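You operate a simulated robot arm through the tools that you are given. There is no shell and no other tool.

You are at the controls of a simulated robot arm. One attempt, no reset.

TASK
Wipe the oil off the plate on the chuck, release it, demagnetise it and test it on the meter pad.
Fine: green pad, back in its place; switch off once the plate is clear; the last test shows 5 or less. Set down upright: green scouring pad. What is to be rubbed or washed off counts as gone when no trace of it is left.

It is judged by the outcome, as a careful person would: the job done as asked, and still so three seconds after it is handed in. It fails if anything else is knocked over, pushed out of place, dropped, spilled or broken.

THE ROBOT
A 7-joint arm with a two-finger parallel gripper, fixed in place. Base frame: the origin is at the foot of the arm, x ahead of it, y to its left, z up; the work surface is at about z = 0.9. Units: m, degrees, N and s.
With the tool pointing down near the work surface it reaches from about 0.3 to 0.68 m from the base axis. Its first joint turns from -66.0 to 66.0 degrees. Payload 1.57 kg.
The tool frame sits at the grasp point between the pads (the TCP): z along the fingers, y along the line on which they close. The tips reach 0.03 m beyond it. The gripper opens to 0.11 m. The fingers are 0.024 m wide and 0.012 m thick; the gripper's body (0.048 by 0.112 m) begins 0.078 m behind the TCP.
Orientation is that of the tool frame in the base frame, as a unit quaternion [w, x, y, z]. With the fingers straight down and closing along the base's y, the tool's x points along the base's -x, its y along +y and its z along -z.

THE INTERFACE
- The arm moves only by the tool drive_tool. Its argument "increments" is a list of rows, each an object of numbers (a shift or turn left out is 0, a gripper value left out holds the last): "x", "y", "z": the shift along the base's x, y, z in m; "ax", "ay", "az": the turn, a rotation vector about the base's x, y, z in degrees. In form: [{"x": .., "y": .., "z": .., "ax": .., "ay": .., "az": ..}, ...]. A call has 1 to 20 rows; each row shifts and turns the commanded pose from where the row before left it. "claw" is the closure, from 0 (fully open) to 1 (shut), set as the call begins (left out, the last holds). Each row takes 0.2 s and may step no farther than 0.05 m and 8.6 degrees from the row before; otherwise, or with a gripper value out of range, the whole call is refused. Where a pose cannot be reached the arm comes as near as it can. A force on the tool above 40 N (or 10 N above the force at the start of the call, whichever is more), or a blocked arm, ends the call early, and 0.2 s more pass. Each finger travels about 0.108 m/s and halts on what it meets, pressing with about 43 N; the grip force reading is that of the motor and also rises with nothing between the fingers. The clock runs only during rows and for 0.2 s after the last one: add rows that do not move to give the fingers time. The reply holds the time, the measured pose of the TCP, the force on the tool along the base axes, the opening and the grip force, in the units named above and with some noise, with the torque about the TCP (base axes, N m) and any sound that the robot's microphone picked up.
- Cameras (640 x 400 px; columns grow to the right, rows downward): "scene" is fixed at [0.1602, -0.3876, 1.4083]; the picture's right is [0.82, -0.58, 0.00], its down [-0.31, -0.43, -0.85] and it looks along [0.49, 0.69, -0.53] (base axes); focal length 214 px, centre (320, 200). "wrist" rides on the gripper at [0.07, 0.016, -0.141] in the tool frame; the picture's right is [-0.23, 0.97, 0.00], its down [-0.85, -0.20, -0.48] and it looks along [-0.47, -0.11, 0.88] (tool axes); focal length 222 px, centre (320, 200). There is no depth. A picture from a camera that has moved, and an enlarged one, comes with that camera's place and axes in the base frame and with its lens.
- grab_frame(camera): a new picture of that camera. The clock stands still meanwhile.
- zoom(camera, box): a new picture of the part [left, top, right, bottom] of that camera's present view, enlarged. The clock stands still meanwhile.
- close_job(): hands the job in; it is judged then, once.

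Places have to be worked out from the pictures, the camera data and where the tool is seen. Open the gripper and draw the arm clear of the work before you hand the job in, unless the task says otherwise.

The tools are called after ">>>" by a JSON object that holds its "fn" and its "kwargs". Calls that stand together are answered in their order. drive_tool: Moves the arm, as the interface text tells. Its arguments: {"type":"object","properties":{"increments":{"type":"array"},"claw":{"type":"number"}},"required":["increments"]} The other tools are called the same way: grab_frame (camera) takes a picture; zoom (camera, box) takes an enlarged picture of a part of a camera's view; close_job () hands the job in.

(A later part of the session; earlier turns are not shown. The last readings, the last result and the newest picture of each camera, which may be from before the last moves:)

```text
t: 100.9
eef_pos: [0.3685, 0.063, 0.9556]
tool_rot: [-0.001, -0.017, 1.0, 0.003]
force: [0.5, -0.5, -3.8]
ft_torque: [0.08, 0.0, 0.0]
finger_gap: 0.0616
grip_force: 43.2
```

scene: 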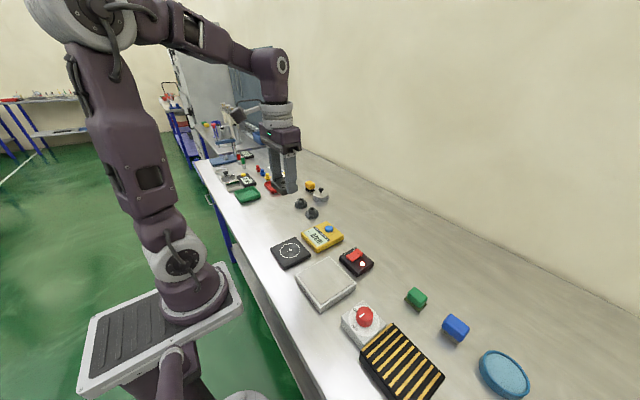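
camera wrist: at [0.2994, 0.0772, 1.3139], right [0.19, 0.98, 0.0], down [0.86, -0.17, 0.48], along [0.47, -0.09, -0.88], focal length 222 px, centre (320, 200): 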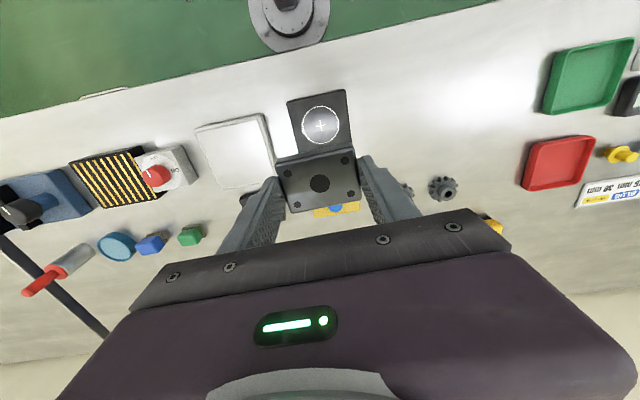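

>>> {"fn": "drive_tool", "kwargs": {"increments": [{"z": -0.001}, {}], "claw": 1}}

>>> {"fn": "zoom", "kwargs": {"camera": "scene", "box": [270, 220, 330, 270]}}

```text
t: 101.5
eef_pos: [0.3685, 0.0616, 0.9546]
tool_rot: [0.0, -0.018, 1.0, 0.002]
force: [0.9, 1.1, -3.7]
ft_torque: [0.0, -0.05, 0.0]
finger_gap: 0.0614
grip_force: 43.2
```

```text
8.00 times, centred on (300, 245) of scene
camera zoom: at [0.1603, -0.3876, 1.4083], right [0.82, -0.58, 0.0], down [-0.31, -0.43, -0.85], along [0.49, 0.69, -0.53], focal length 1716 px, centre (480, -160)
```

zoom: 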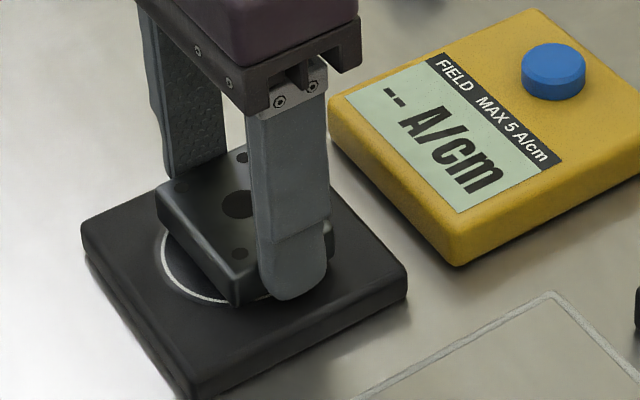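

>>> {"fn": "drive_tool", "kwargs": {"increments": [{"z": -0.001}, {"z": -0.0007}, {}], "claw": 1}}

```text
t: 102.3
eef_pos: [0.3688, 0.0623, 0.9519]
tool_rot: [0.0, -0.017, 1.0, 0.001]
force: [1.3, 0.0, -3.3]
ft_torque: [-0.01, 0.0, 0.03]
finger_gap: 0.0612
grip_force: 43.1
```

>>> {"fn": "drive_tool", "kwargs": {"increments": [{"z": -0.001}, {}], "claw": 1}}

```text
t: 102.9
eef_pos: [0.3681, 0.0626, 0.9509]
tool_rot: [0.0, -0.017, 1.0, 0.001]
force: [0.1, -0.1, -2.9]
ft_torque: [0.03, 0.0, 0.03]
finger_gap: 0.0615
grip_force: 43.1
```

>>> {"fn": "drive_tool", "kwargs": {"increments": [{"z": -0.0008}, {}], "claw": 1}}

```text
t: 103.5
eef_pos: [0.367, 0.0629, 0.9503]
tool_rot: [-0.001, -0.018, 1.0, 0.002]
force: [0.3, -0.2, -3.5]
ft_torque: [0.02, -0.01, -0.02]
finger_gap: 0.0615
grip_force: 43.1
```

>>> {"fn": "drive_tool", "kwargs": {"increments": [{"z": -0.0008}, {}], "claw": 1}}

>>> {"fn": "zoom", "kwargs": {"camera": "scene", "box": [270, 220, 330, 270]}}

```text
t: 104.1
eef_pos: [0.3691, 0.0619, 0.9504]
tool_rot: [0.001, -0.018, 1.0, 0.002]
force: [-2.8, -0.2, 19.7]
ft_torque: [-0.48, 0.27, -0.05]
finger_gap: 0.0611
grip_force: 43.3
```

```text
8.00 times, centred on (300, 245) of scene
camera zoom: at [0.1599, -0.3877, 1.4084], right [0.82, -0.58, 0.0], down [-0.31, -0.43, -0.85], along [0.49, 0.69, -0.53], focal length 1716 px, centre (480, -160)
```

zoom: 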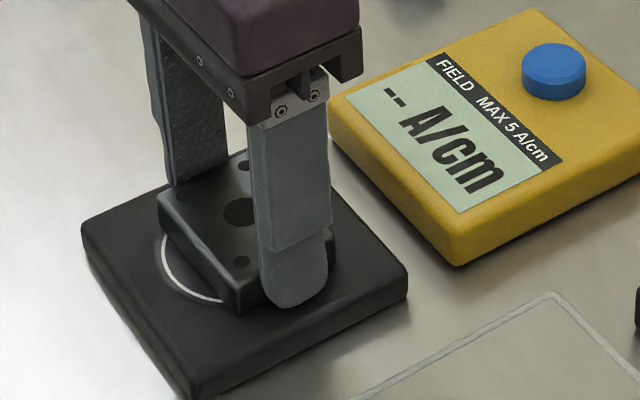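

The plate touches the pad (20 N). I ease up 0.5 mm and open.

>>> {"fn": "drive_tool", "kwargs": {"increments": [{"z": 0.0005}, {}], "claw": 1}}

>>> {"fn": "drive_tool", "kwargs": {"increments": [{}, {}, {}], "claw": 0.24}}

>>> {"fn": "zoom", "kwargs": {"camera": "wrist", "box": [220, 80, 420, 220]}}

```text
t: 104.7
eef_pos: [0.3678, 0.0625, 0.9497]
tool_rot: [0.0, -0.017, 1.0, 0.002]
force: [0.2, 0.6, -2.8]
ft_torque: [-0.02, 0.0, -0.02]
finger_gap: 0.0614
grip_force: 42.9
```

```text
t: 105.5
eef_pos: [0.3683, 0.0619, 0.9504]
tool_rot: [0.0, -0.017, 1.0, 0.001]
force: [0.2, 0.5, 0.7]
ft_torque: [-0.02, 0.0, -0.01]
finger_gap: 0.0833
grip_force: 0.0
```

```text
2.86 times, centred on (320, 150) of wrist
camera zoom: at [0.2994, 0.0769, 1.0922], right [0.19, 0.98, 0.0], down [0.86, -0.17, 0.48], along [0.47, -0.09, -0.88], focal length 635 px, centre (320, 343)
```

zoom: 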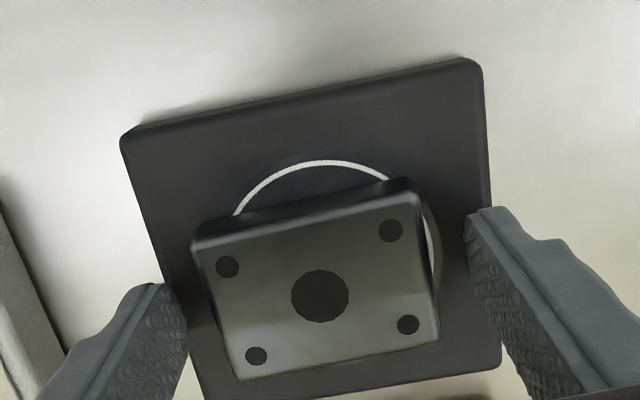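

The plate sits on the meter pad, well clear of the demagnetiser. Now I switch the demagnetiser off: rise, cross to the "O" end of the rocker near (0.53, -0.0765) and close the fingers.

>>> {"fn": "drive_tool", "kwargs": {"increments": [{"z": 0.03}, {"z": 0.045}, {"z": 0.045}, {"x": 0.027, "y": -0.0232, "az": -2.0}, {"x": 0.027, "y": -0.0232}, {"x": 0.027, "y": -0.0232}, {"x": 0.027, "y": -0.0232}, {"x": 0.027, "y": -0.0232}, {"x": 0.0295, "y": -0.0232}, {}], "claw": 0.24}}

>>> {"fn": "drive_tool", "kwargs": {"increments": [{}, {}, {}, {}], "claw": 1}}

>>> {"fn": "zoom", "kwargs": {"camera": "wrist", "box": [220, 60, 420, 220]}}

>>> {"fn": "zoom", "kwargs": {"camera": "scene", "box": [270, 200, 400, 300]}}

```text
t: 107.7
eef_pos: [0.534, -0.0769, 1.0717]
tool_rot: [0.0, 0.0, 1.0, 0.002]
force: [0.0, -0.4, -0.5]
ft_torque: [-0.02, -0.02, 0.0]
finger_gap: 0.0836
grip_force: 0.0
```

```text
t: 108.7
eef_pos: [0.5335, -0.0769, 1.0717]
tool_rot: [0.0, 0.0, 1.0, 0.001]
force: [-0.5, 0.6, 0.1]
ft_torque: [-0.02, -0.01, 0.01]
finger_gap: 0.0001
grip_force: 21.7
```

```text
2.50 times, centred on (320, 140) of wrist
camera zoom: at [0.4646, -0.0591, 1.2127], right [0.23, 0.97, 0.0], down [0.85, -0.2, 0.48], along [0.47, -0.11, -0.88], focal length 555 px, centre (320, 350)
```

zoom: 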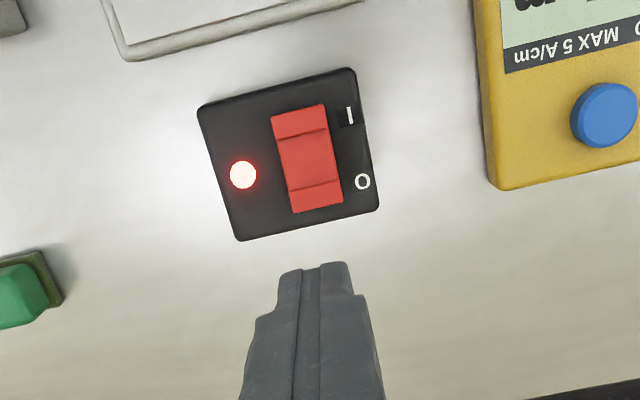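

```text
4.00 times, centred on (335, 250) of scene
camera zoom: at [0.1602, -0.3876, 1.4083], right [0.82, -0.58, 0.0], down [-0.31, -0.43, -0.85], along [0.49, 0.69, -0.53], focal length 858 px, centre (260, 0)
```

zoom: 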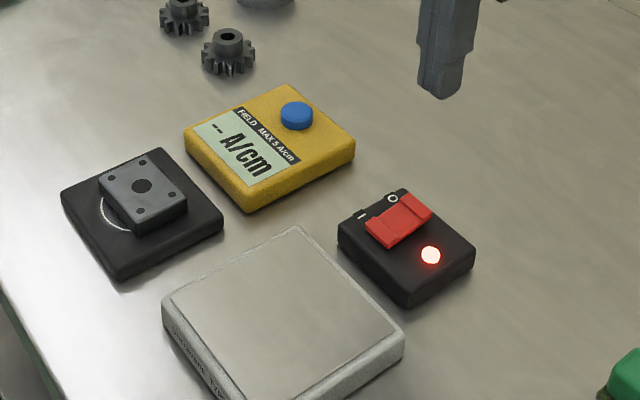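

The "O" end is at about (0.527, -0.0755), and the lamp is lit. I lower the closed tips onto the O end's outer part.

>>> {"fn": "drive_tool", "kwargs": {"increments": [{"x": -0.001, "z": -0.03}, {"z": -0.03}, {"z": -0.02}, {"z": -0.014}, {"z": -0.005}, {"z": -0.003}, {}], "claw": 1}}

>>> {"fn": "zoom", "kwargs": {"camera": "scene", "box": [330, 220, 400, 280]}}

```text
t: 110.3
eef_pos: [0.5312, -0.0768, 0.9685]
tool_rot: [0.0, 0.0, 1.0, 0.002]
force: [0.1, 1.2, -0.1]
ft_torque: [0.02, 0.02, -0.01]
finger_gap: 0.0001
grip_force: 21.6
```

```text
6.67 times, centred on (365, 250) of scene
camera zoom: at [0.1602, -0.3876, 1.4083], right [0.82, -0.58, 0.0], down [-0.31, -0.43, -0.85], along [0.49, 0.69, -0.53], focal length 1430 px, centre (20, -133)
```

zoom: 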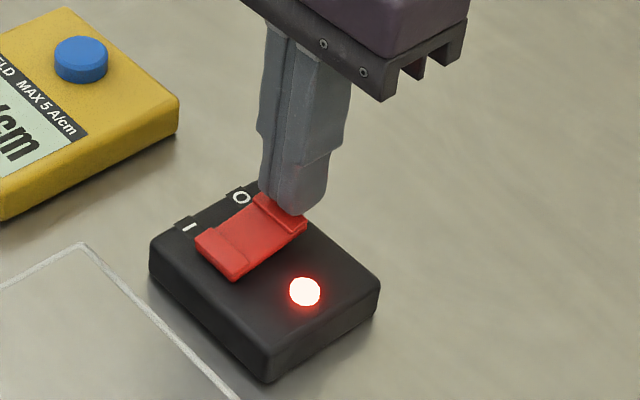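

The tips touch down right over the O end. I press on in small steps.

>>> {"fn": "drive_tool", "kwargs": {"increments": [{"z": -0.001}, {"z": -0.001}, {"z": -0.001}, {"z": -0.001}, {"z": -0.001}, {}], "claw": 1}}

```text
t: 111.7
eef_pos: [0.5325, -0.0759, 0.9637]
tool_rot: [0.0, 0.0, 1.0, 0.002]
force: [0.4, 0.4, 0.1]
ft_torque: [-0.02, -0.01, 0.03]
finger_gap: 0.0002
grip_force: 21.5
```

>>> {"fn": "drive_tool", "kwargs": {"increments": [{"z": -0.001}, {"z": -0.001}, {}], "claw": 1}}

>>> {"fn": "zoom", "kwargs": {"camera": "scene", "box": [330, 220, 400, 280]}}

```text
t: 112.5
eef_pos: [0.5324, -0.0766, 0.9613]
tool_rot: [0.0, -0.001, 1.0, 0.002]
force: [-0.6, 1.2, 5.0]
ft_torque: [0.02, 0.04, -0.03]
finger_gap: 0.0
grip_force: 21.0
heard: click
```

```text
6.67 times, centred on (365, 250) of scene
camera zoom: at [0.1601, -0.3876, 1.4084], right [0.82, -0.58, 0.0], down [-0.31, -0.43, -0.85], along [0.49, 0.69, -0.53], focal length 1430 px, centre (20, -133)
```

zoom: 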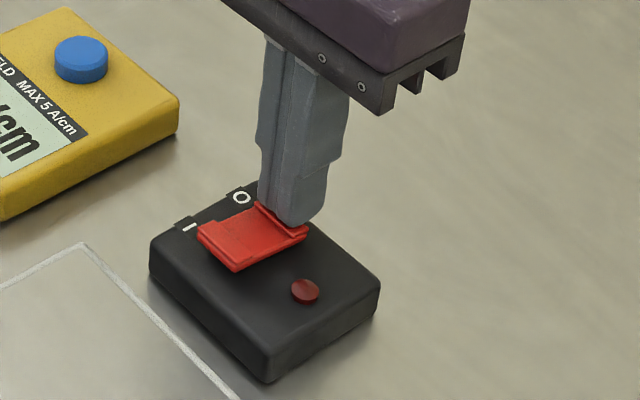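

Click, and the lamp is out: the demagnetiser is off with the plate clear. I rise and move above the meter's blue button, near (0.522, 0.062).

>>> {"fn": "drive_tool", "kwargs": {"increments": [{"z": 0.03}, {"z": 0.04}, {"z": 0.04}, {"x": -0.003, "y": 0.034}, {"x": -0.003, "y": 0.034}, {"x": -0.002, "y": 0.035}, {"x": -0.002, "y": 0.035}, {}], "claw": 1}}

>>> {"fn": "grab_frame", "kwargs": {"camera": "wrist"}}

>>> {"fn": "zoom", "kwargs": {"camera": "scene", "box": [260, 190, 400, 290]}}

```text
t: 114.3
eef_pos: [0.5209, 0.0612, 1.0713]
tool_rot: [0.0, 0.0, 1.0, 0.001]
force: [0.5, -0.5, 0.7]
ft_torque: [0.0, 0.02, 0.02]
finger_gap: 0.0
grip_force: 21.6
```

```text
taken
camera wrist: at [0.453, 0.0784, 1.2128], right [0.23, 0.97, 0.0], down [0.86, -0.2, 0.48], along [0.47, -0.11, -0.88], focal length 222 px, centre (320, 200)
```

wrist: 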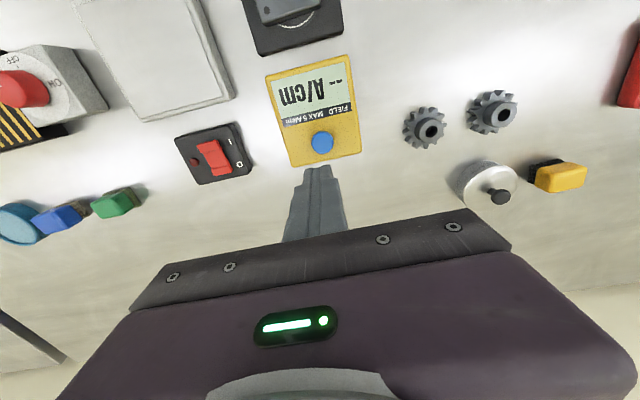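

```text
4.00 times, centred on (330, 240) of scene
camera zoom: at [0.1602, -0.3876, 1.4083], right [0.82, -0.58, 0.0], down [-0.31, -0.43, -0.85], along [0.49, 0.69, -0.53], focal length 858 px, centre (280, 40)
```

zoom: 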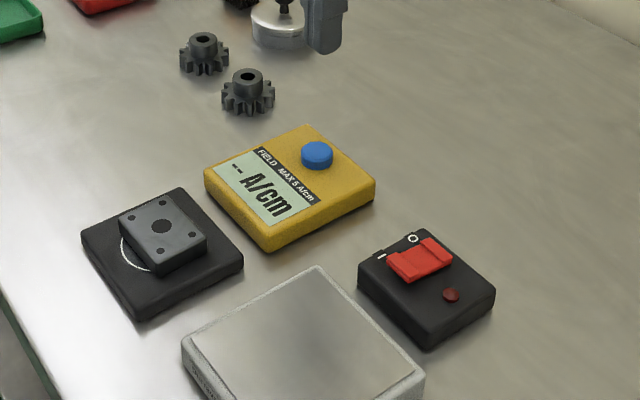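

The button's centre is about (0.520, 0.065). I shift slightly and lower the closed tips to just above it.

>>> {"fn": "drive_tool", "kwargs": {"increments": [{"x": -0.001, "y": 0.003, "z": -0.03}, {"z": -0.03}, {"z": -0.02}, {"z": -0.013}, {}], "claw": 1}}

>>> {"fn": "zoom", "kwargs": {"camera": "scene", "box": [290, 200, 370, 260]}}

>>> {"fn": "zoom", "kwargs": {"camera": "wrist", "box": [240, 100, 400, 220]}}

```text
t: 115.5
eef_pos: [0.5212, 0.0648, 0.9786]
tool_rot: [0.0, 0.0, 1.0, 0.001]
force: [0.1, -0.2, -0.1]
ft_torque: [-0.03, 0.02, -0.02]
finger_gap: 0.0003
grip_force: 21.0
```

```text
6.67 times, centred on (330, 230) of scene
camera zoom: at [0.1602, -0.3876, 1.4083], right [0.82, -0.58, 0.0], down [-0.31, -0.43, -0.85], along [0.49, 0.69, -0.53], focal length 1430 px, centre (253, 0)
```

zoom: 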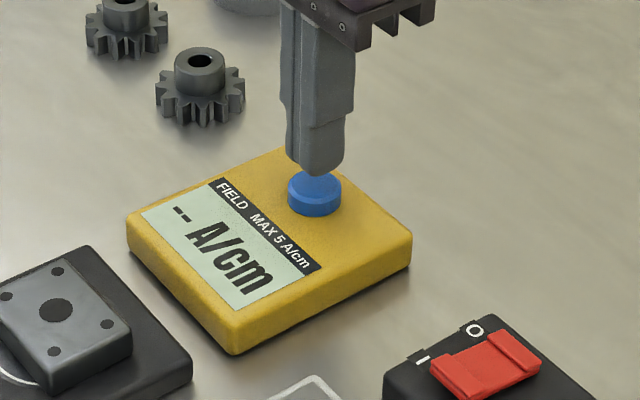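

```text
3.33 times, centred on (320, 160) of wrist
camera zoom: at [0.4523, 0.0816, 1.1201], right [0.23, 0.97, 0.0], down [0.86, -0.2, 0.48], along [0.47, -0.11, -0.88], focal length 740 px, centre (320, 333)
```

zoom: 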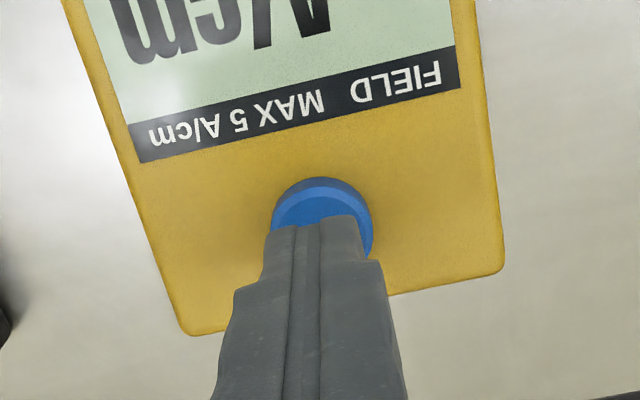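

The tips stand over the button. I go down step by step until it clicks.

>>> {"fn": "drive_tool", "kwargs": {"increments": [{"z": -0.003}, {"z": -0.002}, {"z": -0.002}, {"z": -0.001}, {"z": -0.001}, {}], "claw": 1}}

```text
t: 116.9
eef_pos: [0.5215, 0.065, 0.9697]
tool_rot: [0.0, 0.0, 1.0, 0.001]
force: [-0.1, -0.3, 0.9]
ft_torque: [-0.01, -0.01, -0.01]
finger_gap: 0.0002
grip_force: 21.1
```

>>> {"fn": "drive_tool", "kwargs": {"increments": [{"z": -0.001}, {"z": -0.001}, {}], "claw": 1}}

>>> {"fn": "zoom", "kwargs": {"camera": "scene", "box": [290, 200, 370, 260]}}

```text
t: 117.7
eef_pos: [0.5221, 0.0642, 0.9686]
tool_rot: [0.001, 0.0, 1.0, 0.002]
force: [0.4, -0.3, 0.2]
ft_torque: [0.01, 0.01, -0.03]
finger_gap: 0.0
grip_force: 21.0
```

```text
6.67 times, centred on (330, 230) of scene
camera zoom: at [0.1602, -0.3876, 1.4083], right [0.82, -0.58, 0.0], down [-0.31, -0.43, -0.85], along [0.49, 0.69, -0.53], focal length 1430 px, centre (253, 0)
```

zoom: 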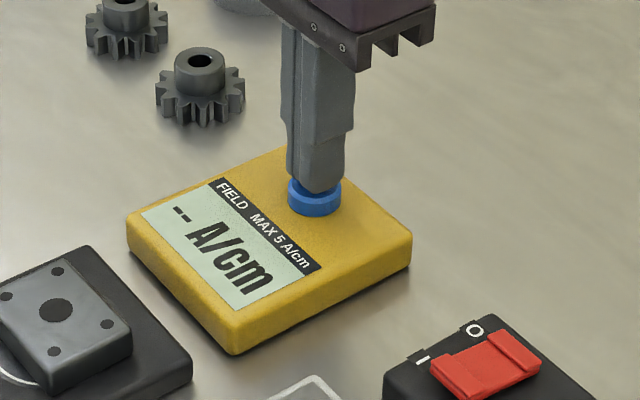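

>>> {"fn": "drive_tool", "kwargs": {"increments": [{"z": -0.001}, {"z": -0.001}, {}], "claw": 1}}

```text
t: 118.5
eef_pos: [0.5218, 0.0642, 0.9648]
tool_rot: [0.0, 0.0, 1.0, 0.001]
force: [-0.8, 0.4, 0.9]
ft_torque: [-0.03, -0.02, -0.01]
finger_gap: 0.0
grip_force: 21.5
```

>>> {"fn": "drive_tool", "kwargs": {"increments": [{"z": -0.001}, {}], "claw": 1}}

>>> {"fn": "drive_tool", "kwargs": {"increments": [{"z": -0.001}, {}], "claw": 1}}

>>> {"fn": "zoom", "kwargs": {"camera": "scene", "box": [290, 200, 370, 260]}}

```text
t: 119.1
eef_pos: [0.5205, 0.0652, 0.9646]
tool_rot: [0.0, -0.001, 1.0, 0.001]
force: [1.0, -0.5, 1.3]
ft_torque: [-0.01, -0.02, 0.0]
finger_gap: 0.0
grip_force: 21.5
```

```text
t: 119.7
eef_pos: [0.5211, 0.0638, 0.9633]
tool_rot: [0.0, 0.0, 1.0, 0.001]
force: [0.0, -0.9, 1.0]
ft_torque: [-0.06, -0.02, 0.01]
finger_gap: 0.0
grip_force: 21.0
```

```text
6.67 times, centred on (330, 230) of scene
camera zoom: at [0.1602, -0.3877, 1.4083], right [0.82, -0.58, 0.0], down [-0.31, -0.43, -0.85], along [0.49, 0.69, -0.53], focal length 1430 px, centre (253, 0)
```

zoom: 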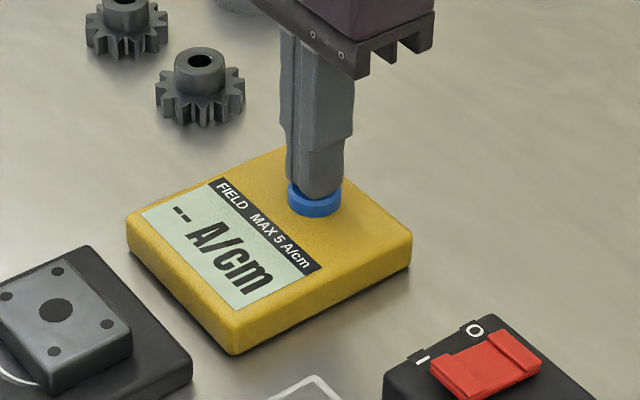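

Light spring resistance (about 1 N); the button is being pushed. I go on.

>>> {"fn": "drive_tool", "kwargs": {"increments": [{"z": -0.001}, {}], "claw": 1}}

>>> {"fn": "zoom", "kwargs": {"camera": "scene", "box": [290, 200, 370, 260]}}

```text
t: 120.3
eef_pos: [0.5218, 0.0653, 0.9623]
tool_rot: [-0.001, 0.0, 1.0, 0.003]
force: [-0.3, 0.3, 1.4]
ft_torque: [-0.03, 0.02, 0.01]
finger_gap: 0.0002
grip_force: 21.2
```

```text
6.67 times, centred on (330, 230) of scene
camera zoom: at [0.1602, -0.3876, 1.4083], right [0.82, -0.58, 0.0], down [-0.31, -0.43, -0.85], along [0.49, 0.69, -0.53], focal length 1430 px, centre (253, 0)
```

zoom: 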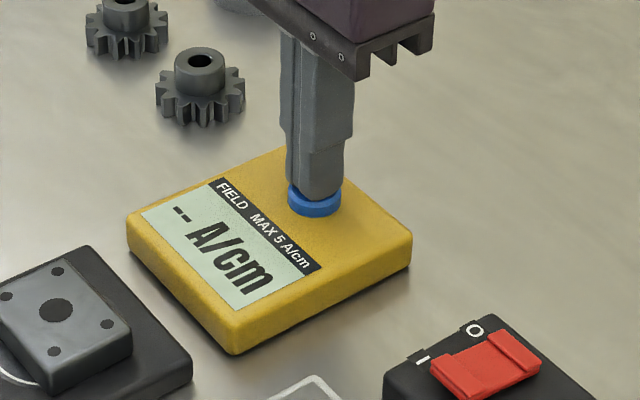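

>>> {"fn": "drive_tool", "kwargs": {"increments": [{"z": -0.001}, {"z": -0.0005}, {}], "claw": 1}}

>>> {"fn": "zoom", "kwargs": {"camera": "scene", "box": [290, 200, 370, 260]}}

```text
t: 121.1
eef_pos: [0.5214, 0.0642, 0.9613]
tool_rot: [0.0, -0.001, 1.0, 0.002]
force: [-1.2, -0.1, 1.6]
ft_torque: [-0.01, 0.02, -0.01]
finger_gap: 0.0
grip_force: 21.6
heard: click
```

```text
6.67 times, centred on (330, 230) of scene
camera zoom: at [0.1602, -0.3876, 1.4083], right [0.82, -0.58, 0.0], down [-0.31, -0.43, -0.85], along [0.49, 0.69, -0.53], focal length 1430 px, centre (253, 0)
```

zoom: 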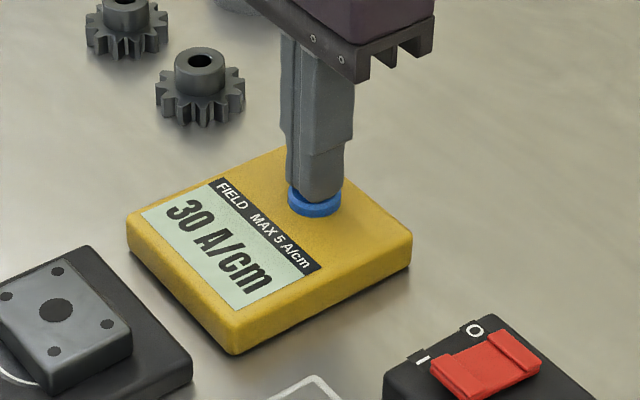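

The meter reads 30 A/cm, too much; limit is 5. Likely the plate was still within the running coil's field when I lowered it here and switched off. I shall repeat: switch on again, bring the plate to the coil, withdraw it more slowly and much farther, park it far off on the bench before switching off. First, back to the rocker's "I" end.

>>> {"fn": "drive_tool", "kwargs": {"increments": [{"z": 0.03}, {"z": 0.04}, {"z": 0.04}, {"x": -0.008, "y": -0.035}, {"x": -0.008, "y": -0.035}, {"x": -0.008, "y": -0.035}, {"x": -0.008, "y": -0.036}, {}, {"z": -0.03}, {"z": -0.03}, {"z": -0.02}, {"z": -0.014}, {"z": -0.005}, {"z": -0.003}, {}], "claw": 1}}

>>> {"fn": "zoom", "kwargs": {"camera": "scene", "box": [270, 200, 400, 290]}}

```text
t: 124.3
eef_pos: [0.4891, -0.0762, 0.9685]
tool_rot: [0.0, 0.0, 1.0, 0.002]
force: [0.6, -0.3, -0.8]
ft_torque: [0.02, -0.03, 0.02]
finger_gap: 0.0003
grip_force: 21.8
```

```text
4.44 times, centred on (335, 245) of scene
camera zoom: at [0.1602, -0.3876, 1.4083], right [0.82, -0.58, 0.0], down [-0.31, -0.43, -0.85], along [0.49, 0.69, -0.53], focal length 953 px, centre (253, 0)
```

zoom: 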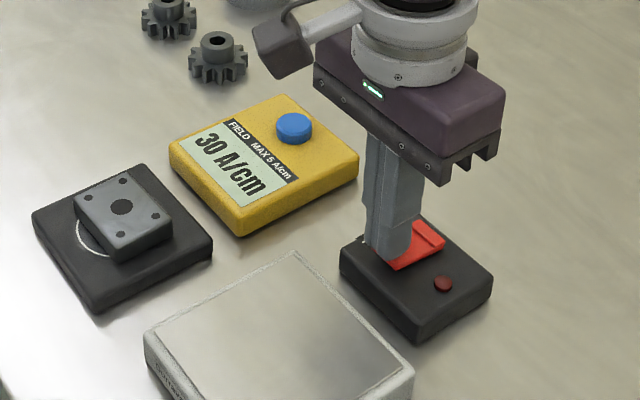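

Over the I end; I press down to the click.

>>> {"fn": "drive_tool", "kwargs": {"increments": [{"z": -0.001}, {"z": -0.001}, {"z": -0.001}, {"z": -0.001}, {"z": -0.001}, {"z": -0.001}, {"z": -0.001}, {}], "claw": 1}}

>>> {"fn": "zoom", "kwargs": {"camera": "scene", "box": [270, 200, 400, 290]}}

```text
t: 126.1
eef_pos: [0.4901, -0.0765, 0.9628]
tool_rot: [0.0, 0.0, 1.0, 0.001]
force: [0.3, 0.0, 0.8]
ft_torque: [0.05, 0.0, 0.0]
finger_gap: 0.0
grip_force: 21.4
heard: click
```

```text
4.44 times, centred on (335, 245) of scene
camera zoom: at [0.1602, -0.3876, 1.4083], right [0.82, -0.58, 0.0], down [-0.31, -0.43, -0.85], along [0.49, 0.69, -0.53], focal length 953 px, centre (253, 0)
```

zoom: 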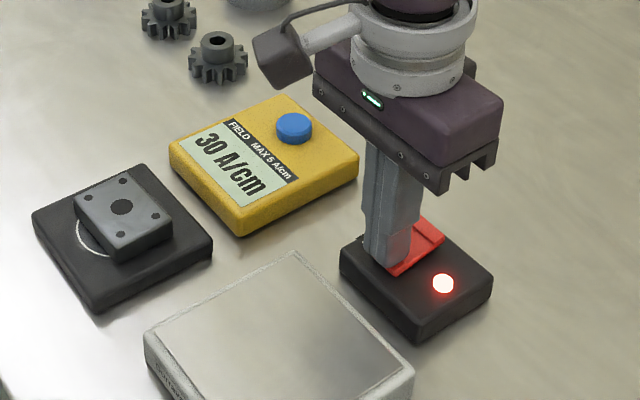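

On again (lamp lit). I rise, open the fingers and go back above the plate on the meter pad at (0.3685, 0.0627).

>>> {"fn": "drive_tool", "kwargs": {"increments": [{"z": 0.03}, {"z": 0.04}, {"z": 0.04}, {"x": -0.0241, "y": 0.0278, "az": 2.0}, {"x": -0.0241, "y": 0.0278}, {"x": -0.0241, "y": 0.0278}, {"x": -0.0241, "y": 0.0278}, {"x": -0.0241, "y": 0.028}, {}], "claw": 1}}

>>> {"fn": "drive_tool", "kwargs": {"increments": [{}, {}, {}], "claw": 0.24}}

>>> {"fn": "grab_frame", "kwargs": {"camera": "wrist"}}

```text
t: 128.1
eef_pos: [0.3681, 0.0631, 1.0717]
tool_rot: [0.0, -0.017, 1.0, 0.002]
force: [0.1, 0.4, 0.0]
ft_torque: [0.04, 0.02, 0.0]
finger_gap: 0.0
grip_force: 21.6
```

```text
t: 128.9
eef_pos: [0.3685, 0.0633, 1.072]
tool_rot: [0.0, -0.017, 1.0, 0.002]
force: [0.1, 0.9, 0.2]
ft_torque: [-0.03, -0.01, 0.01]
finger_gap: 0.0836
grip_force: 0.1
```

```text
taken
camera wrist: at [0.2996, 0.0773, 1.2135], right [0.19, 0.98, 0.0], down [0.86, -0.17, 0.48], along [0.47, -0.09, -0.88], focal length 222 px, centre (320, 200)
```

wrist: 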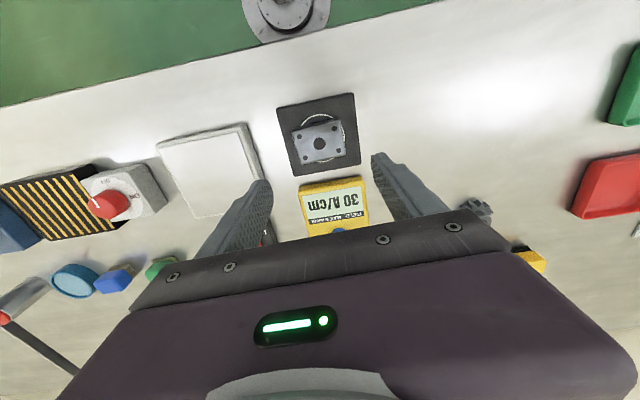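

The plate is squarely between the fingers. Open bench around (0.37, 0.25) will serve as a parking place, 34 cm from the coil. I lower and grip the plate.

>>> {"fn": "drive_tool", "kwargs": {"increments": [{"z": -0.04}, {"z": -0.035}, {"z": -0.025}, {"z": -0.013}, {"z": -0.0072}, {}], "claw": 0.24}}

>>> {"fn": "drive_tool", "kwargs": {"increments": [{}, {}, {}], "claw": 1}}

>>> {"fn": "zoom", "kwargs": {"camera": "wrist", "box": [220, 80, 420, 220]}}

```text
t: 130.3
eef_pos: [0.3685, 0.0624, 0.952]
tool_rot: [0.0, -0.018, 1.0, 0.002]
force: [0.8, -0.1, 0.2]
ft_torque: [0.0, 0.02, 0.05]
finger_gap: 0.0836
grip_force: 0.0
```

```text
t: 131.1
eef_pos: [0.3675, 0.0615, 0.9522]
tool_rot: [0.0, -0.018, 1.0, 0.002]
force: [0.2, -0.4, -0.9]
ft_torque: [-0.01, 0.01, 0.0]
finger_gap: 0.0614
grip_force: 42.7
```

```text
2.86 times, centred on (320, 150) of wrist
camera zoom: at [0.2991, 0.0769, 1.0935], right [0.19, 0.98, 0.0], down [0.86, -0.17, 0.48], along [0.47, -0.09, -0.88], focal length 635 px, centre (320, 343)
```

zoom: 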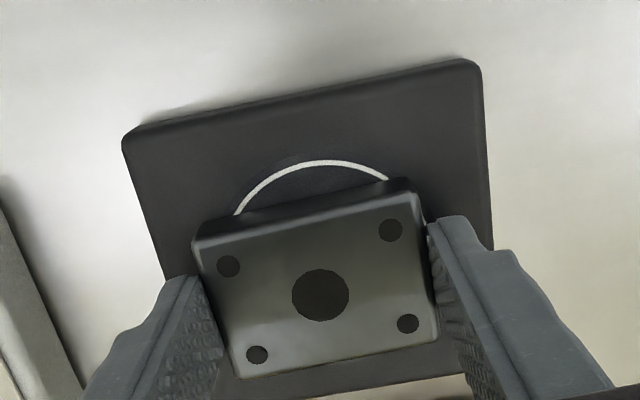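

Gripped. I lift it 5 cm, bring it over the running coil's centre (0.387, -0.088), and lower to just above the surface.

>>> {"fn": "drive_tool", "kwargs": {"increments": [{"z": 0.01}, {"z": 0.02}, {"z": 0.02}, {"x": 0.0046, "y": -0.0375}, {"x": 0.0046, "y": -0.0375}, {"x": 0.0046, "y": -0.038}, {"x": 0.0047, "y": -0.038}, {}, {"z": -0.015}, {"z": -0.01}, {"z": -0.007}, {"z": -0.003}, {}], "claw": 1}}

>>> {"fn": "zoom", "kwargs": {"camera": "scene", "box": [280, 220, 400, 320]}}

```text
t: 133.9
eef_pos: [0.3867, -0.0891, 0.966]
tool_rot: [0.0, -0.017, 1.0, 0.001]
force: [0.1, -0.8, -4.1]
ft_torque: [0.01, 0.01, -0.02]
finger_gap: 0.0616
grip_force: 43.6
```

```text
4.00 times, centred on (340, 270) of scene
camera zoom: at [0.1603, -0.3876, 1.4083], right [0.82, -0.58, 0.0], down [-0.31, -0.43, -0.85], along [0.49, 0.69, -0.53], focal length 858 px, centre (240, -80)
```

zoom: 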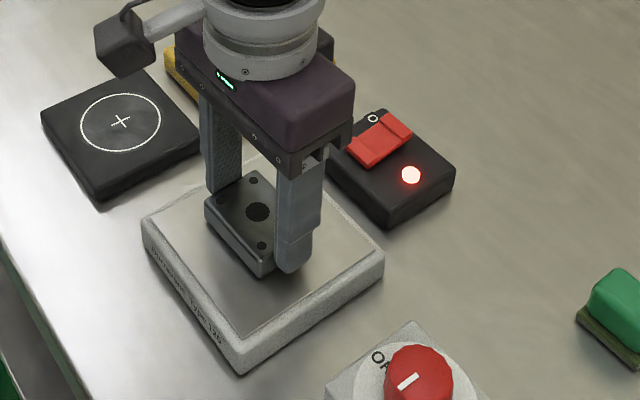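

Just above the coil face. I creep to a light touch.

>>> {"fn": "drive_tool", "kwargs": {"increments": [{"z": -0.001}, {"z": -0.001}, {}], "claw": 1}}

>>> {"fn": "drive_tool", "kwargs": {"increments": [{"z": -0.0008}, {}], "claw": 1}}

```text
t: 134.7
eef_pos: [0.3868, -0.0871, 0.9642]
tool_rot: [-0.001, -0.018, 1.0, 0.001]
force: [-0.6, 0.7, -3.2]
ft_torque: [0.01, 0.0, 0.02]
finger_gap: 0.0614
grip_force: 42.9
```

```text
t: 135.3
eef_pos: [0.3876, -0.0886, 0.9645]
tool_rot: [0.0, -0.017, 1.0, 0.002]
force: [0.5, 0.5, -3.7]
ft_torque: [0.04, -0.01, -0.01]
finger_gap: 0.0612
grip_force: 42.1
```

>>> {"fn": "drive_tool", "kwargs": {"increments": [{"z": -0.0008}, {}], "claw": 1}}

>>> {"fn": "drive_tool", "kwargs": {"increments": [{"z": -0.0006}, {}], "claw": 1}}

```text
t: 135.9
eef_pos: [0.3874, -0.089, 0.9631]
tool_rot: [0.0, -0.018, 1.0, 0.002]
force: [-1.0, 0.8, 21.5]
ft_torque: [-0.01, 0.58, -0.07]
finger_gap: 0.0615
grip_force: 43.3
```

```text
t: 136.5
eef_pos: [0.3865, -0.0904, 0.9628]
tool_rot: [0.001, -0.017, 1.0, 0.0]
force: [-1.3, 0.2, 34.1]
ft_torque: [-0.04, -0.02, -0.02]
finger_gap: 0.0616
grip_force: 43.0
```

Touching. Now a very slow withdrawal straight up at 0.5 cm/s for the first 8 cm.

>>> {"fn": "drive_tool", "kwargs": {"increments": [{"z": 0.001}, {"z": 0.001}, {"z": 0.001}, {"z": 0.001}, {"z": 0.001}, {"z": 0.001}, {"z": 0.001}, {"z": 0.001}, {"z": 0.001}, {"z": 0.001}, {"z": 0.001}, {"z": 0.001}, {"z": 0.001}, {"z": 0.001}, {"z": 0.001}, {"z": 0.001}, {"z": 0.001}, {"z": 0.001}, {"z": 0.001}, {"z": 0.001}], "claw": 1}}

>>> {"fn": "drive_tool", "kwargs": {"increments": [{"z": 0.001}, {"z": 0.001}, {"z": 0.001}, {"z": 0.001}, {"z": 0.001}, {"z": 0.001}, {"z": 0.001}, {"z": 0.001}, {"z": 0.001}, {"z": 0.001}, {"z": 0.001}, {"z": 0.001}, {"z": 0.001}, {"z": 0.001}, {"z": 0.001}, {"z": 0.001}, {"z": 0.001}, {"z": 0.001}, {"z": 0.001}, {"z": 0.001}], "claw": 1}}

>>> {"fn": "drive_tool", "kwargs": {"increments": [{"z": 0.001}, {"z": 0.001}, {"z": 0.001}, {"z": 0.001}, {"z": 0.001}, {"z": 0.001}, {"z": 0.001}, {"z": 0.001}, {"z": 0.001}, {"z": 0.001}, {"z": 0.001}, {"z": 0.001}, {"z": 0.001}, {"z": 0.001}, {"z": 0.001}, {"z": 0.001}, {"z": 0.001}, {"z": 0.001}, {"z": 0.001}, {"z": 0.001}], "claw": 1}}

>>> {"fn": "drive_tool", "kwargs": {"increments": [{"z": 0.001}, {"z": 0.001}, {"z": 0.001}, {"z": 0.001}, {"z": 0.001}, {"z": 0.001}, {"z": 0.001}, {"z": 0.001}, {"z": 0.001}, {"z": 0.001}, {"z": 0.001}, {"z": 0.001}, {"z": 0.001}, {"z": 0.001}, {"z": 0.001}, {"z": 0.001}, {"z": 0.001}, {"z": 0.001}, {"z": 0.001}, {"z": 0.001}], "claw": 1}}

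```text
t: 140.7
eef_pos: [0.3868, -0.0884, 0.983]
tool_rot: [-0.001, -0.017, 1.0, 0.001]
force: [0.1, -0.1, -3.7]
ft_torque: [-0.01, 0.02, 0.01]
finger_gap: 0.0613
grip_force: 43.0
```

```text
t: 144.9
eef_pos: [0.3873, -0.0883, 1.0028]
tool_rot: [0.0, -0.017, 1.0, 0.002]
force: [-0.3, 0.0, -2.6]
ft_torque: [0.0, -0.02, -0.01]
finger_gap: 0.0617
grip_force: 42.7
```

```text
t: 149.1
eef_pos: [0.3884, -0.0881, 1.0228]
tool_rot: [0.0, -0.018, 1.0, 0.002]
force: [0.2, -0.5, -3.9]
ft_torque: [0.02, -0.04, 0.0]
finger_gap: 0.0613
grip_force: 43.0
```

```text
t: 153.3
eef_pos: [0.3876, -0.0885, 1.042]
tool_rot: [0.0, -0.018, 1.0, 0.002]
force: [0.8, 0.6, -3.6]
ft_torque: [-0.02, -0.01, 0.0]
finger_gap: 0.0614
grip_force: 42.7
```

8 cm up. I keep raising it slowly to about 33 cm above the coil.

>>> {"fn": "drive_tool", "kwargs": {"increments": [{"z": 0.0015}, {"z": 0.0015}, {"z": 0.0015}, {"z": 0.0015}, {"z": 0.0015}, {"z": 0.0015}, {"z": 0.0015}, {"z": 0.0015}, {"z": 0.0015}, {"z": 0.0015}, {"z": 0.0015}, {"z": 0.0015}, {"z": 0.0015}, {"z": 0.0015}, {"z": 0.0015}, {"z": 0.0015}, {"z": 0.0015}, {"z": 0.0015}, {"z": 0.0015}, {"z": 0.0015}], "claw": 1}}

>>> {"fn": "drive_tool", "kwargs": {"increments": [{"z": 0.002}, {"z": 0.002}, {"z": 0.002}, {"z": 0.002}, {"z": 0.002}, {"z": 0.002}, {"z": 0.002}, {"z": 0.002}, {"z": 0.002}, {"z": 0.002}, {"z": 0.002}, {"z": 0.002}, {"z": 0.002}, {"z": 0.002}, {"z": 0.002}, {"z": 0.002}, {"z": 0.002}, {"z": 0.002}, {"z": 0.002}, {"z": 0.002}], "claw": 1}}

>>> {"fn": "drive_tool", "kwargs": {"increments": [{"z": 0.002}, {"z": 0.002}, {"z": 0.002}, {"z": 0.002}, {"z": 0.002}, {"z": 0.002}, {"z": 0.002}, {"z": 0.002}, {"z": 0.002}, {"z": 0.002}, {"z": 0.002}, {"z": 0.002}, {"z": 0.002}, {"z": 0.002}, {"z": 0.002}, {"z": 0.002}, {"z": 0.002}, {"z": 0.002}, {"z": 0.002}, {"z": 0.002}], "claw": 1}}

>>> {"fn": "drive_tool", "kwargs": {"increments": [{"z": 0.003}, {"z": 0.003}, {"z": 0.003}, {"z": 0.003}, {"z": 0.003}, {"z": 0.003}, {"z": 0.003}, {"z": 0.003}, {"z": 0.003}, {"z": 0.003}, {"z": 0.003}, {"z": 0.003}, {"z": 0.003}, {"z": 0.003}, {"z": 0.003}, {"z": 0.003}, {"z": 0.003}, {"z": 0.003}, {"z": 0.003}, {"z": 0.003}], "claw": 1}}

>>> {"fn": "drive_tool", "kwargs": {"increments": [{"z": 0.004}, {"z": 0.004}, {"z": 0.004}, {"z": 0.004}, {"z": 0.004}, {"z": 0.004}, {"z": 0.004}, {"z": 0.004}, {"z": 0.004}, {"z": 0.004}, {"z": 0.004}, {"z": 0.004}, {"z": 0.004}, {"z": 0.004}, {"z": 0.004}, {"z": 0.004}, {"z": 0.004}, {"z": 0.004}, {"z": 0.004}, {"z": 0.004}], "claw": 1}}

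```text
t: 157.5
eef_pos: [0.388, -0.0887, 1.0728]
tool_rot: [0.0, -0.017, 1.0, 0.001]
force: [-0.3, -0.3, -3.8]
ft_torque: [0.0, 0.03, 0.0]
finger_gap: 0.0615
grip_force: 43.2
```

```text
t: 161.7
eef_pos: [0.3879, -0.0876, 1.1128]
tool_rot: [0.0, -0.018, 1.0, 0.001]
force: [0.2, -0.3, -3.5]
ft_torque: [-0.02, -0.03, 0.0]
finger_gap: 0.0616
grip_force: 43.2
```

```text
t: 165.9
eef_pos: [0.388, -0.0878, 1.1522]
tool_rot: [0.0, -0.017, 1.0, 0.002]
force: [0.4, 0.4, -3.8]
ft_torque: [0.02, 0.0, 0.0]
finger_gap: 0.0615
grip_force: 43.3
```

```text
t: 170.1
eef_pos: [0.3887, -0.0889, 1.2123]
tool_rot: [0.0, -0.017, 1.0, 0.001]
force: [-0.4, -0.1, -4.1]
ft_torque: [0.0, 0.0, -0.02]
finger_gap: 0.0612
grip_force: 43.3
```

```text
t: 174.3
eef_pos: [0.387, -0.0875, 1.2926]
tool_rot: [-0.001, -0.018, 1.0, 0.002]
force: [-0.8, 0.5, -3.0]
ft_torque: [0.03, 0.03, -0.02]
finger_gap: 0.0614
grip_force: 43.4
```

33 cm up. Now I carry it across to the free bench near (0.37, 0.28) and look before setting it down.

>>> {"fn": "drive_tool", "kwargs": {"increments": [{"y": 0.02, "x": -0.001}, {"y": 0.02, "x": -0.001}, {"y": 0.02, "x": -0.001}, {"y": 0.02, "x": -0.001}, {"y": 0.02, "x": -0.001}, {"y": 0.02, "x": -0.001}, {"y": 0.02, "x": -0.001}, {"y": 0.02, "x": -0.001}, {"y": 0.02, "x": -0.001}, {"y": 0.02, "x": -0.001}, {"y": 0.02, "x": -0.001}, {"y": 0.02, "x": -0.001}, {"y": 0.02, "x": -0.001}, {"y": 0.02, "x": -0.001}, {"y": 0.02, "x": -0.001}, {"y": 0.02, "x": -0.001}, {"y": 0.02, "x": -0.001}, {"y": 0.028}, {}], "claw": 1}}

>>> {"fn": "grab_frame", "kwargs": {"camera": "wrist"}}

>>> {"fn": "grab_frame", "kwargs": {"camera": "scene"}}

```text
t: 178.3
eef_pos: [0.3704, 0.28, 1.2928]
tool_rot: [0.0, -0.018, 1.0, 0.002]
force: [-0.5, 0.0, -3.2]
ft_torque: [0.03, 0.0, -0.02]
finger_gap: 0.0616
grip_force: 43.1
```

```text
taken
camera wrist: at [0.301, 0.2947, 1.4351], right [0.19, 0.98, 0.0], down [0.86, -0.17, 0.48], along [0.47, -0.09, -0.88], focal length 222 px, centre (320, 200)
```

wrist: 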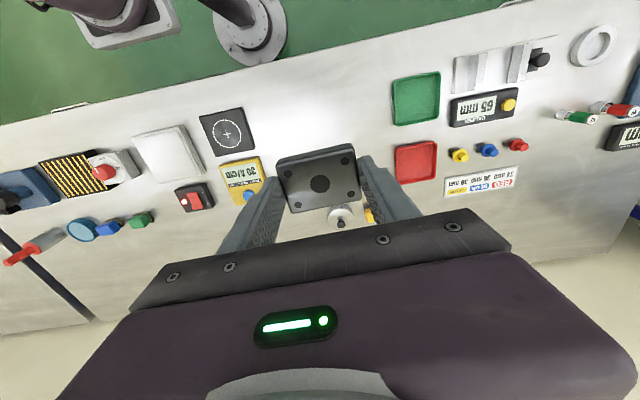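

```text
taken
```

scene: 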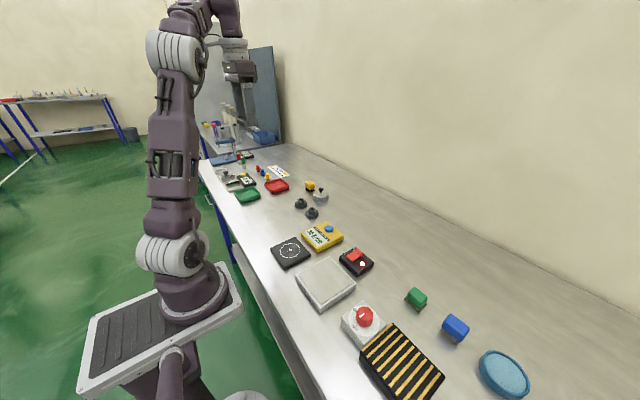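

The bench under the plate is free. I lower it towards the bench.

>>> {"fn": "drive_tool", "kwargs": {"increments": [{"z": -0.025}, {"z": -0.025}, {"z": -0.025}, {"z": -0.025}, {"z": -0.025}, {"z": -0.025}, {"z": -0.025}, {"z": -0.025}, {"z": -0.025}, {"z": -0.025}, {"z": -0.025}, {"z": -0.025}, {"z": -0.02}, {"z": -0.015}, {"z": -0.01}, {}], "claw": 1}}

>>> {"fn": "grab_frame", "kwargs": {"camera": "wrist"}}

>>> {"fn": "zoom", "kwargs": {"camera": "scene", "box": [210, 160, 350, 260]}}

```text
t: 181.7
eef_pos: [0.371, 0.2789, 0.9481]
tool_rot: [0.001, -0.017, 1.0, 0.002]
force: [-1.2, -0.9, -4.0]
ft_torque: [0.01, -0.01, -0.05]
finger_gap: 0.0615
grip_force: 42.4
```

```text
taken
camera wrist: at [0.3009, 0.2939, 1.0894], right [0.19, 0.98, 0.0], down [0.86, -0.17, 0.48], along [0.47, -0.09, -0.88], focal length 222 px, centre (320, 200)
```

wrist: 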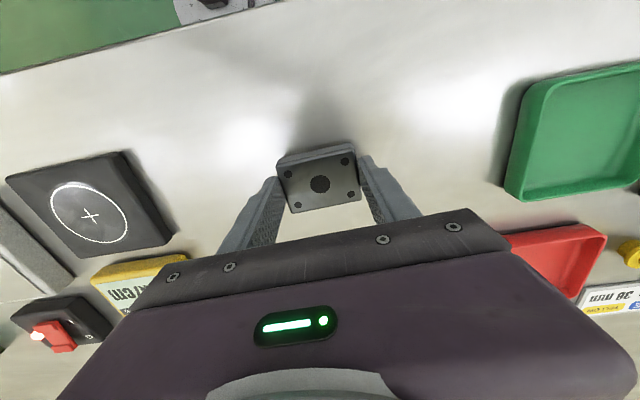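

```text
4.00 times, centred on (280, 210) of scene
camera zoom: at [0.1603, -0.3876, 1.4083], right [0.82, -0.58, 0.0], down [-0.31, -0.43, -0.85], along [0.49, 0.69, -0.53], focal length 858 px, centre (480, 160)
```

zoom: 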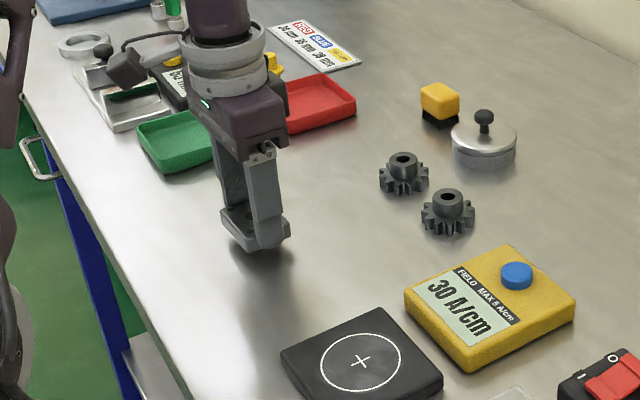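

About a centimetre to go. I creep down to touch.

>>> {"fn": "drive_tool", "kwargs": {"increments": [{"z": -0.004}, {"z": -0.003}, {"z": -0.002}, {"z": -0.001}, {"z": -0.001}, {"z": -0.001}, {}], "claw": 1}}

```text
t: 183.3
eef_pos: [0.3705, 0.2804, 0.9351]
tool_rot: [0.0, -0.018, 1.0, 0.002]
force: [0.2, 0.2, -4.1]
ft_torque: [-0.04, 0.0, -0.01]
finger_gap: 0.0613
grip_force: 42.5
```

>>> {"fn": "drive_tool", "kwargs": {"increments": [{"z": -0.001}, {}], "claw": 1}}

>>> {"fn": "drive_tool", "kwargs": {"increments": [{"z": -0.0008}, {}], "claw": 1}}

```text
t: 183.9
eef_pos: [0.3691, 0.2806, 0.935]
tool_rot: [0.001, -0.016, 1.0, 0.002]
force: [-3.7, -1.6, 14.3]
ft_torque: [-0.61, -0.33, -0.09]
finger_gap: 0.0615
grip_force: 43.0
```

```text
t: 184.5
eef_pos: [0.3703, 0.2811, 0.9351]
tool_rot: [0.001, -0.017, 1.0, 0.002]
force: [-4.1, -5.0, 33.4]
ft_torque: [-0.25, 0.06, -0.02]
finger_gap: 0.0617
grip_force: 42.8
```

On the bench (33 N). I ease up 1.2 mm and open.

>>> {"fn": "drive_tool", "kwargs": {"increments": [{"z": 0.0012}, {}], "claw": 1}}

>>> {"fn": "drive_tool", "kwargs": {"increments": [{}, {}, {}], "claw": 0.24}}

>>> {"fn": "zoom", "kwargs": {"camera": "wrist", "box": [220, 80, 420, 220]}}

```text
t: 185.1
eef_pos: [0.3706, 0.2802, 0.9346]
tool_rot: [0.0, -0.018, 1.0, 0.002]
force: [2.4, 1.5, 3.6]
ft_torque: [0.23, -0.23, -0.06]
finger_gap: 0.0615
grip_force: 43.2
```

```text
t: 185.9
eef_pos: [0.3702, 0.2797, 0.935]
tool_rot: [0.0, -0.018, 1.0, 0.002]
force: [-0.5, 0.4, 0.1]
ft_torque: [0.02, 0.01, 0.0]
finger_gap: 0.0835
grip_force: 0.1
```

```text
2.86 times, centred on (320, 150) of wrist
camera zoom: at [0.301, 0.2942, 1.077], right [0.19, 0.98, 0.0], down [0.86, -0.17, 0.48], along [0.47, -0.09, -0.88], focal length 635 px, centre (320, 343)
```

zoom: 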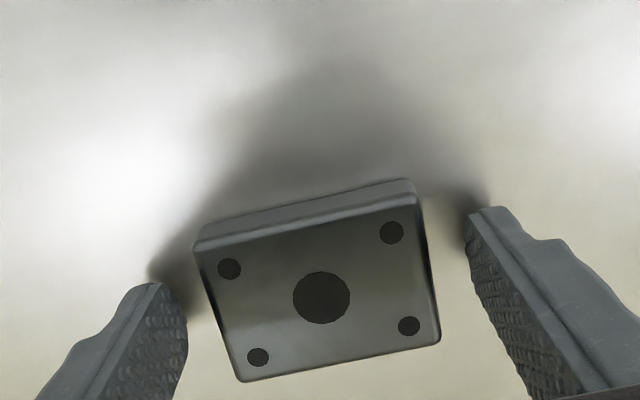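

Plate parked at (0.370, 0.280). I go and switch off at the "O" end.

>>> {"fn": "drive_tool", "kwargs": {"increments": [{"z": 0.04}, {"z": 0.045}, {"z": 0.045}, {"x": 0.018, "y": -0.0396, "az": -2.0}, {"x": 0.018, "y": -0.0396}, {"x": 0.018, "y": -0.0396}, {"x": 0.018, "y": -0.0396}, {"x": 0.018, "y": -0.0396}, {"x": 0.018, "y": -0.0396}, {"x": 0.018, "y": -0.0396}, {"x": 0.018, "y": -0.0396}, {"x": 0.018, "y": -0.0394}, {}], "claw": 0.24}}

>>> {"fn": "drive_tool", "kwargs": {"increments": [{}, {}, {}, {}], "claw": 1}}

>>> {"fn": "zoom", "kwargs": {"camera": "wrist", "box": [220, 60, 420, 220]}}

```text
t: 188.7
eef_pos: [0.5331, -0.0769, 1.0665]
tool_rot: [0.0, 0.001, 1.0, 0.002]
force: [-1.1, 0.0, 0.1]
ft_torque: [-0.02, -0.02, -0.01]
finger_gap: 0.0835
grip_force: 0.0
```

```text
t: 189.7
eef_pos: [0.5334, -0.0763, 1.0665]
tool_rot: [0.001, 0.001, 1.0, 0.002]
force: [-0.3, 0.2, -0.4]
ft_torque: [0.04, -0.02, -0.01]
finger_gap: 0.0
grip_force: 21.9
```

```text
2.50 times, centred on (320, 140) of wrist
camera zoom: at [0.4639, -0.0595, 1.2078], right [0.23, 0.97, 0.0], down [0.85, -0.2, 0.48], along [0.47, -0.11, -0.88], focal length 555 px, centre (320, 350)
```

zoom: 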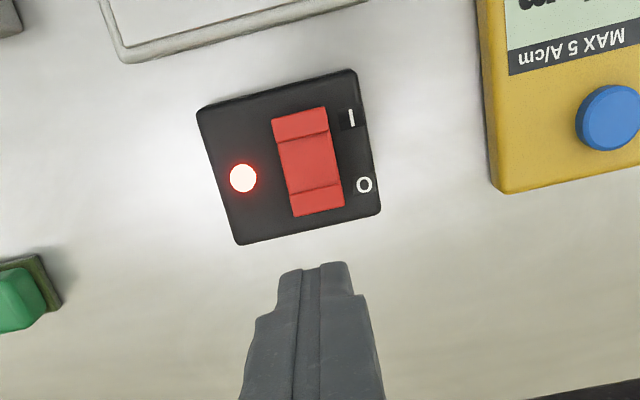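

>>> {"fn": "drive_tool", "kwargs": {"increments": [{"x": -0.001, "z": -0.03}, {"z": -0.03}, {"z": -0.02}, {"z": -0.012}, {"z": -0.0047}, {}, {"z": -0.001}, {"z": -0.001}, {"z": -0.001}, {"z": -0.001}, {"z": -0.001}, {"z": -0.001}, {"z": -0.001}, {}], "claw": 1}}

>>> {"fn": "zoom", "kwargs": {"camera": "scene", "box": [330, 220, 400, 280]}}

```text
t: 192.7
eef_pos: [0.532, -0.0764, 0.9624]
tool_rot: [0.0, -0.001, 1.0, 0.002]
force: [-1.6, 2.5, 5.8]
ft_torque: [0.0, 0.06, -0.07]
finger_gap: 0.0
grip_force: 21.7
heard: click
```

```text
6.67 times, centred on (365, 250) of scene
camera zoom: at [0.1601, -0.3876, 1.4084], right [0.82, -0.58, 0.0], down [-0.31, -0.43, -0.85], along [0.49, 0.69, -0.53], focal length 1430 px, centre (20, -133)
```

zoom: 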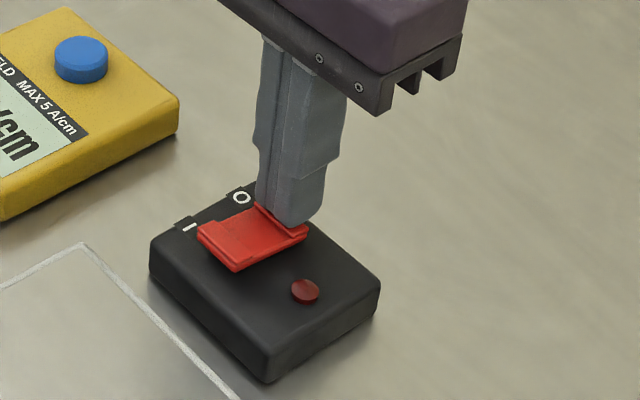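

Click and lamp out: off with the plate 37 cm away. I return to the parked plate.

>>> {"fn": "drive_tool", "kwargs": {"increments": [{"z": 0.03}, {"z": 0.04}, {"z": 0.04}, {"x": -0.0179, "y": 0.0396, "az": 2.0}, {"x": -0.0179, "y": 0.0396}, {"x": -0.0179, "y": 0.0396}, {"x": -0.0179, "y": 0.0396}, {"x": -0.0179, "y": 0.0396}, {"x": -0.0179, "y": 0.0396}, {"x": -0.0179, "y": 0.0396}, {"x": -0.0179, "y": 0.0396}, {"x": -0.0178, "y": 0.0394}, {}], "claw": 1}}

>>> {"fn": "drive_tool", "kwargs": {"increments": [{}, {}, {}], "claw": 0.24}}

>>> {"fn": "zoom", "kwargs": {"camera": "wrist", "box": [220, 60, 420, 220]}}

```text
t: 195.5
eef_pos: [0.3701, 0.2811, 1.0716]
tool_rot: [-0.001, -0.018, 1.0, 0.001]
force: [0.7, 1.0, 0.9]
ft_torque: [0.0, 0.02, -0.01]
finger_gap: 0.0
grip_force: 21.4
```

```text
t: 196.3
eef_pos: [0.3726, 0.2798, 1.0721]
tool_rot: [-0.001, -0.017, 1.0, 0.001]
force: [0.1, 0.7, 0.0]
ft_torque: [0.0, -0.02, 0.0]
finger_gap: 0.0837
grip_force: 0.1
```

```text
2.50 times, centred on (320, 140) of wrist
camera zoom: at [0.302, 0.2946, 1.2139], right [0.19, 0.98, 0.0], down [0.86, -0.17, 0.48], along [0.47, -0.09, -0.88], focal length 555 px, centre (320, 350)
```

zoom: 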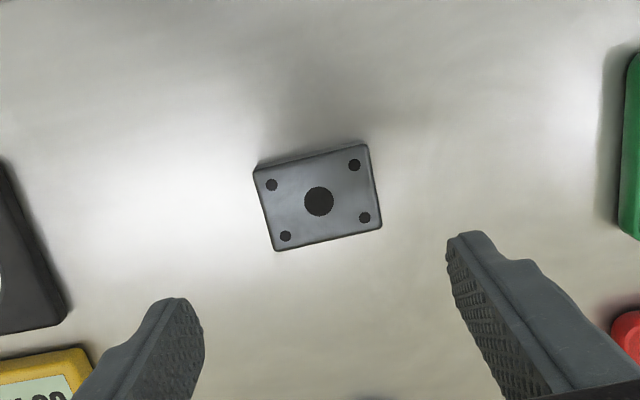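

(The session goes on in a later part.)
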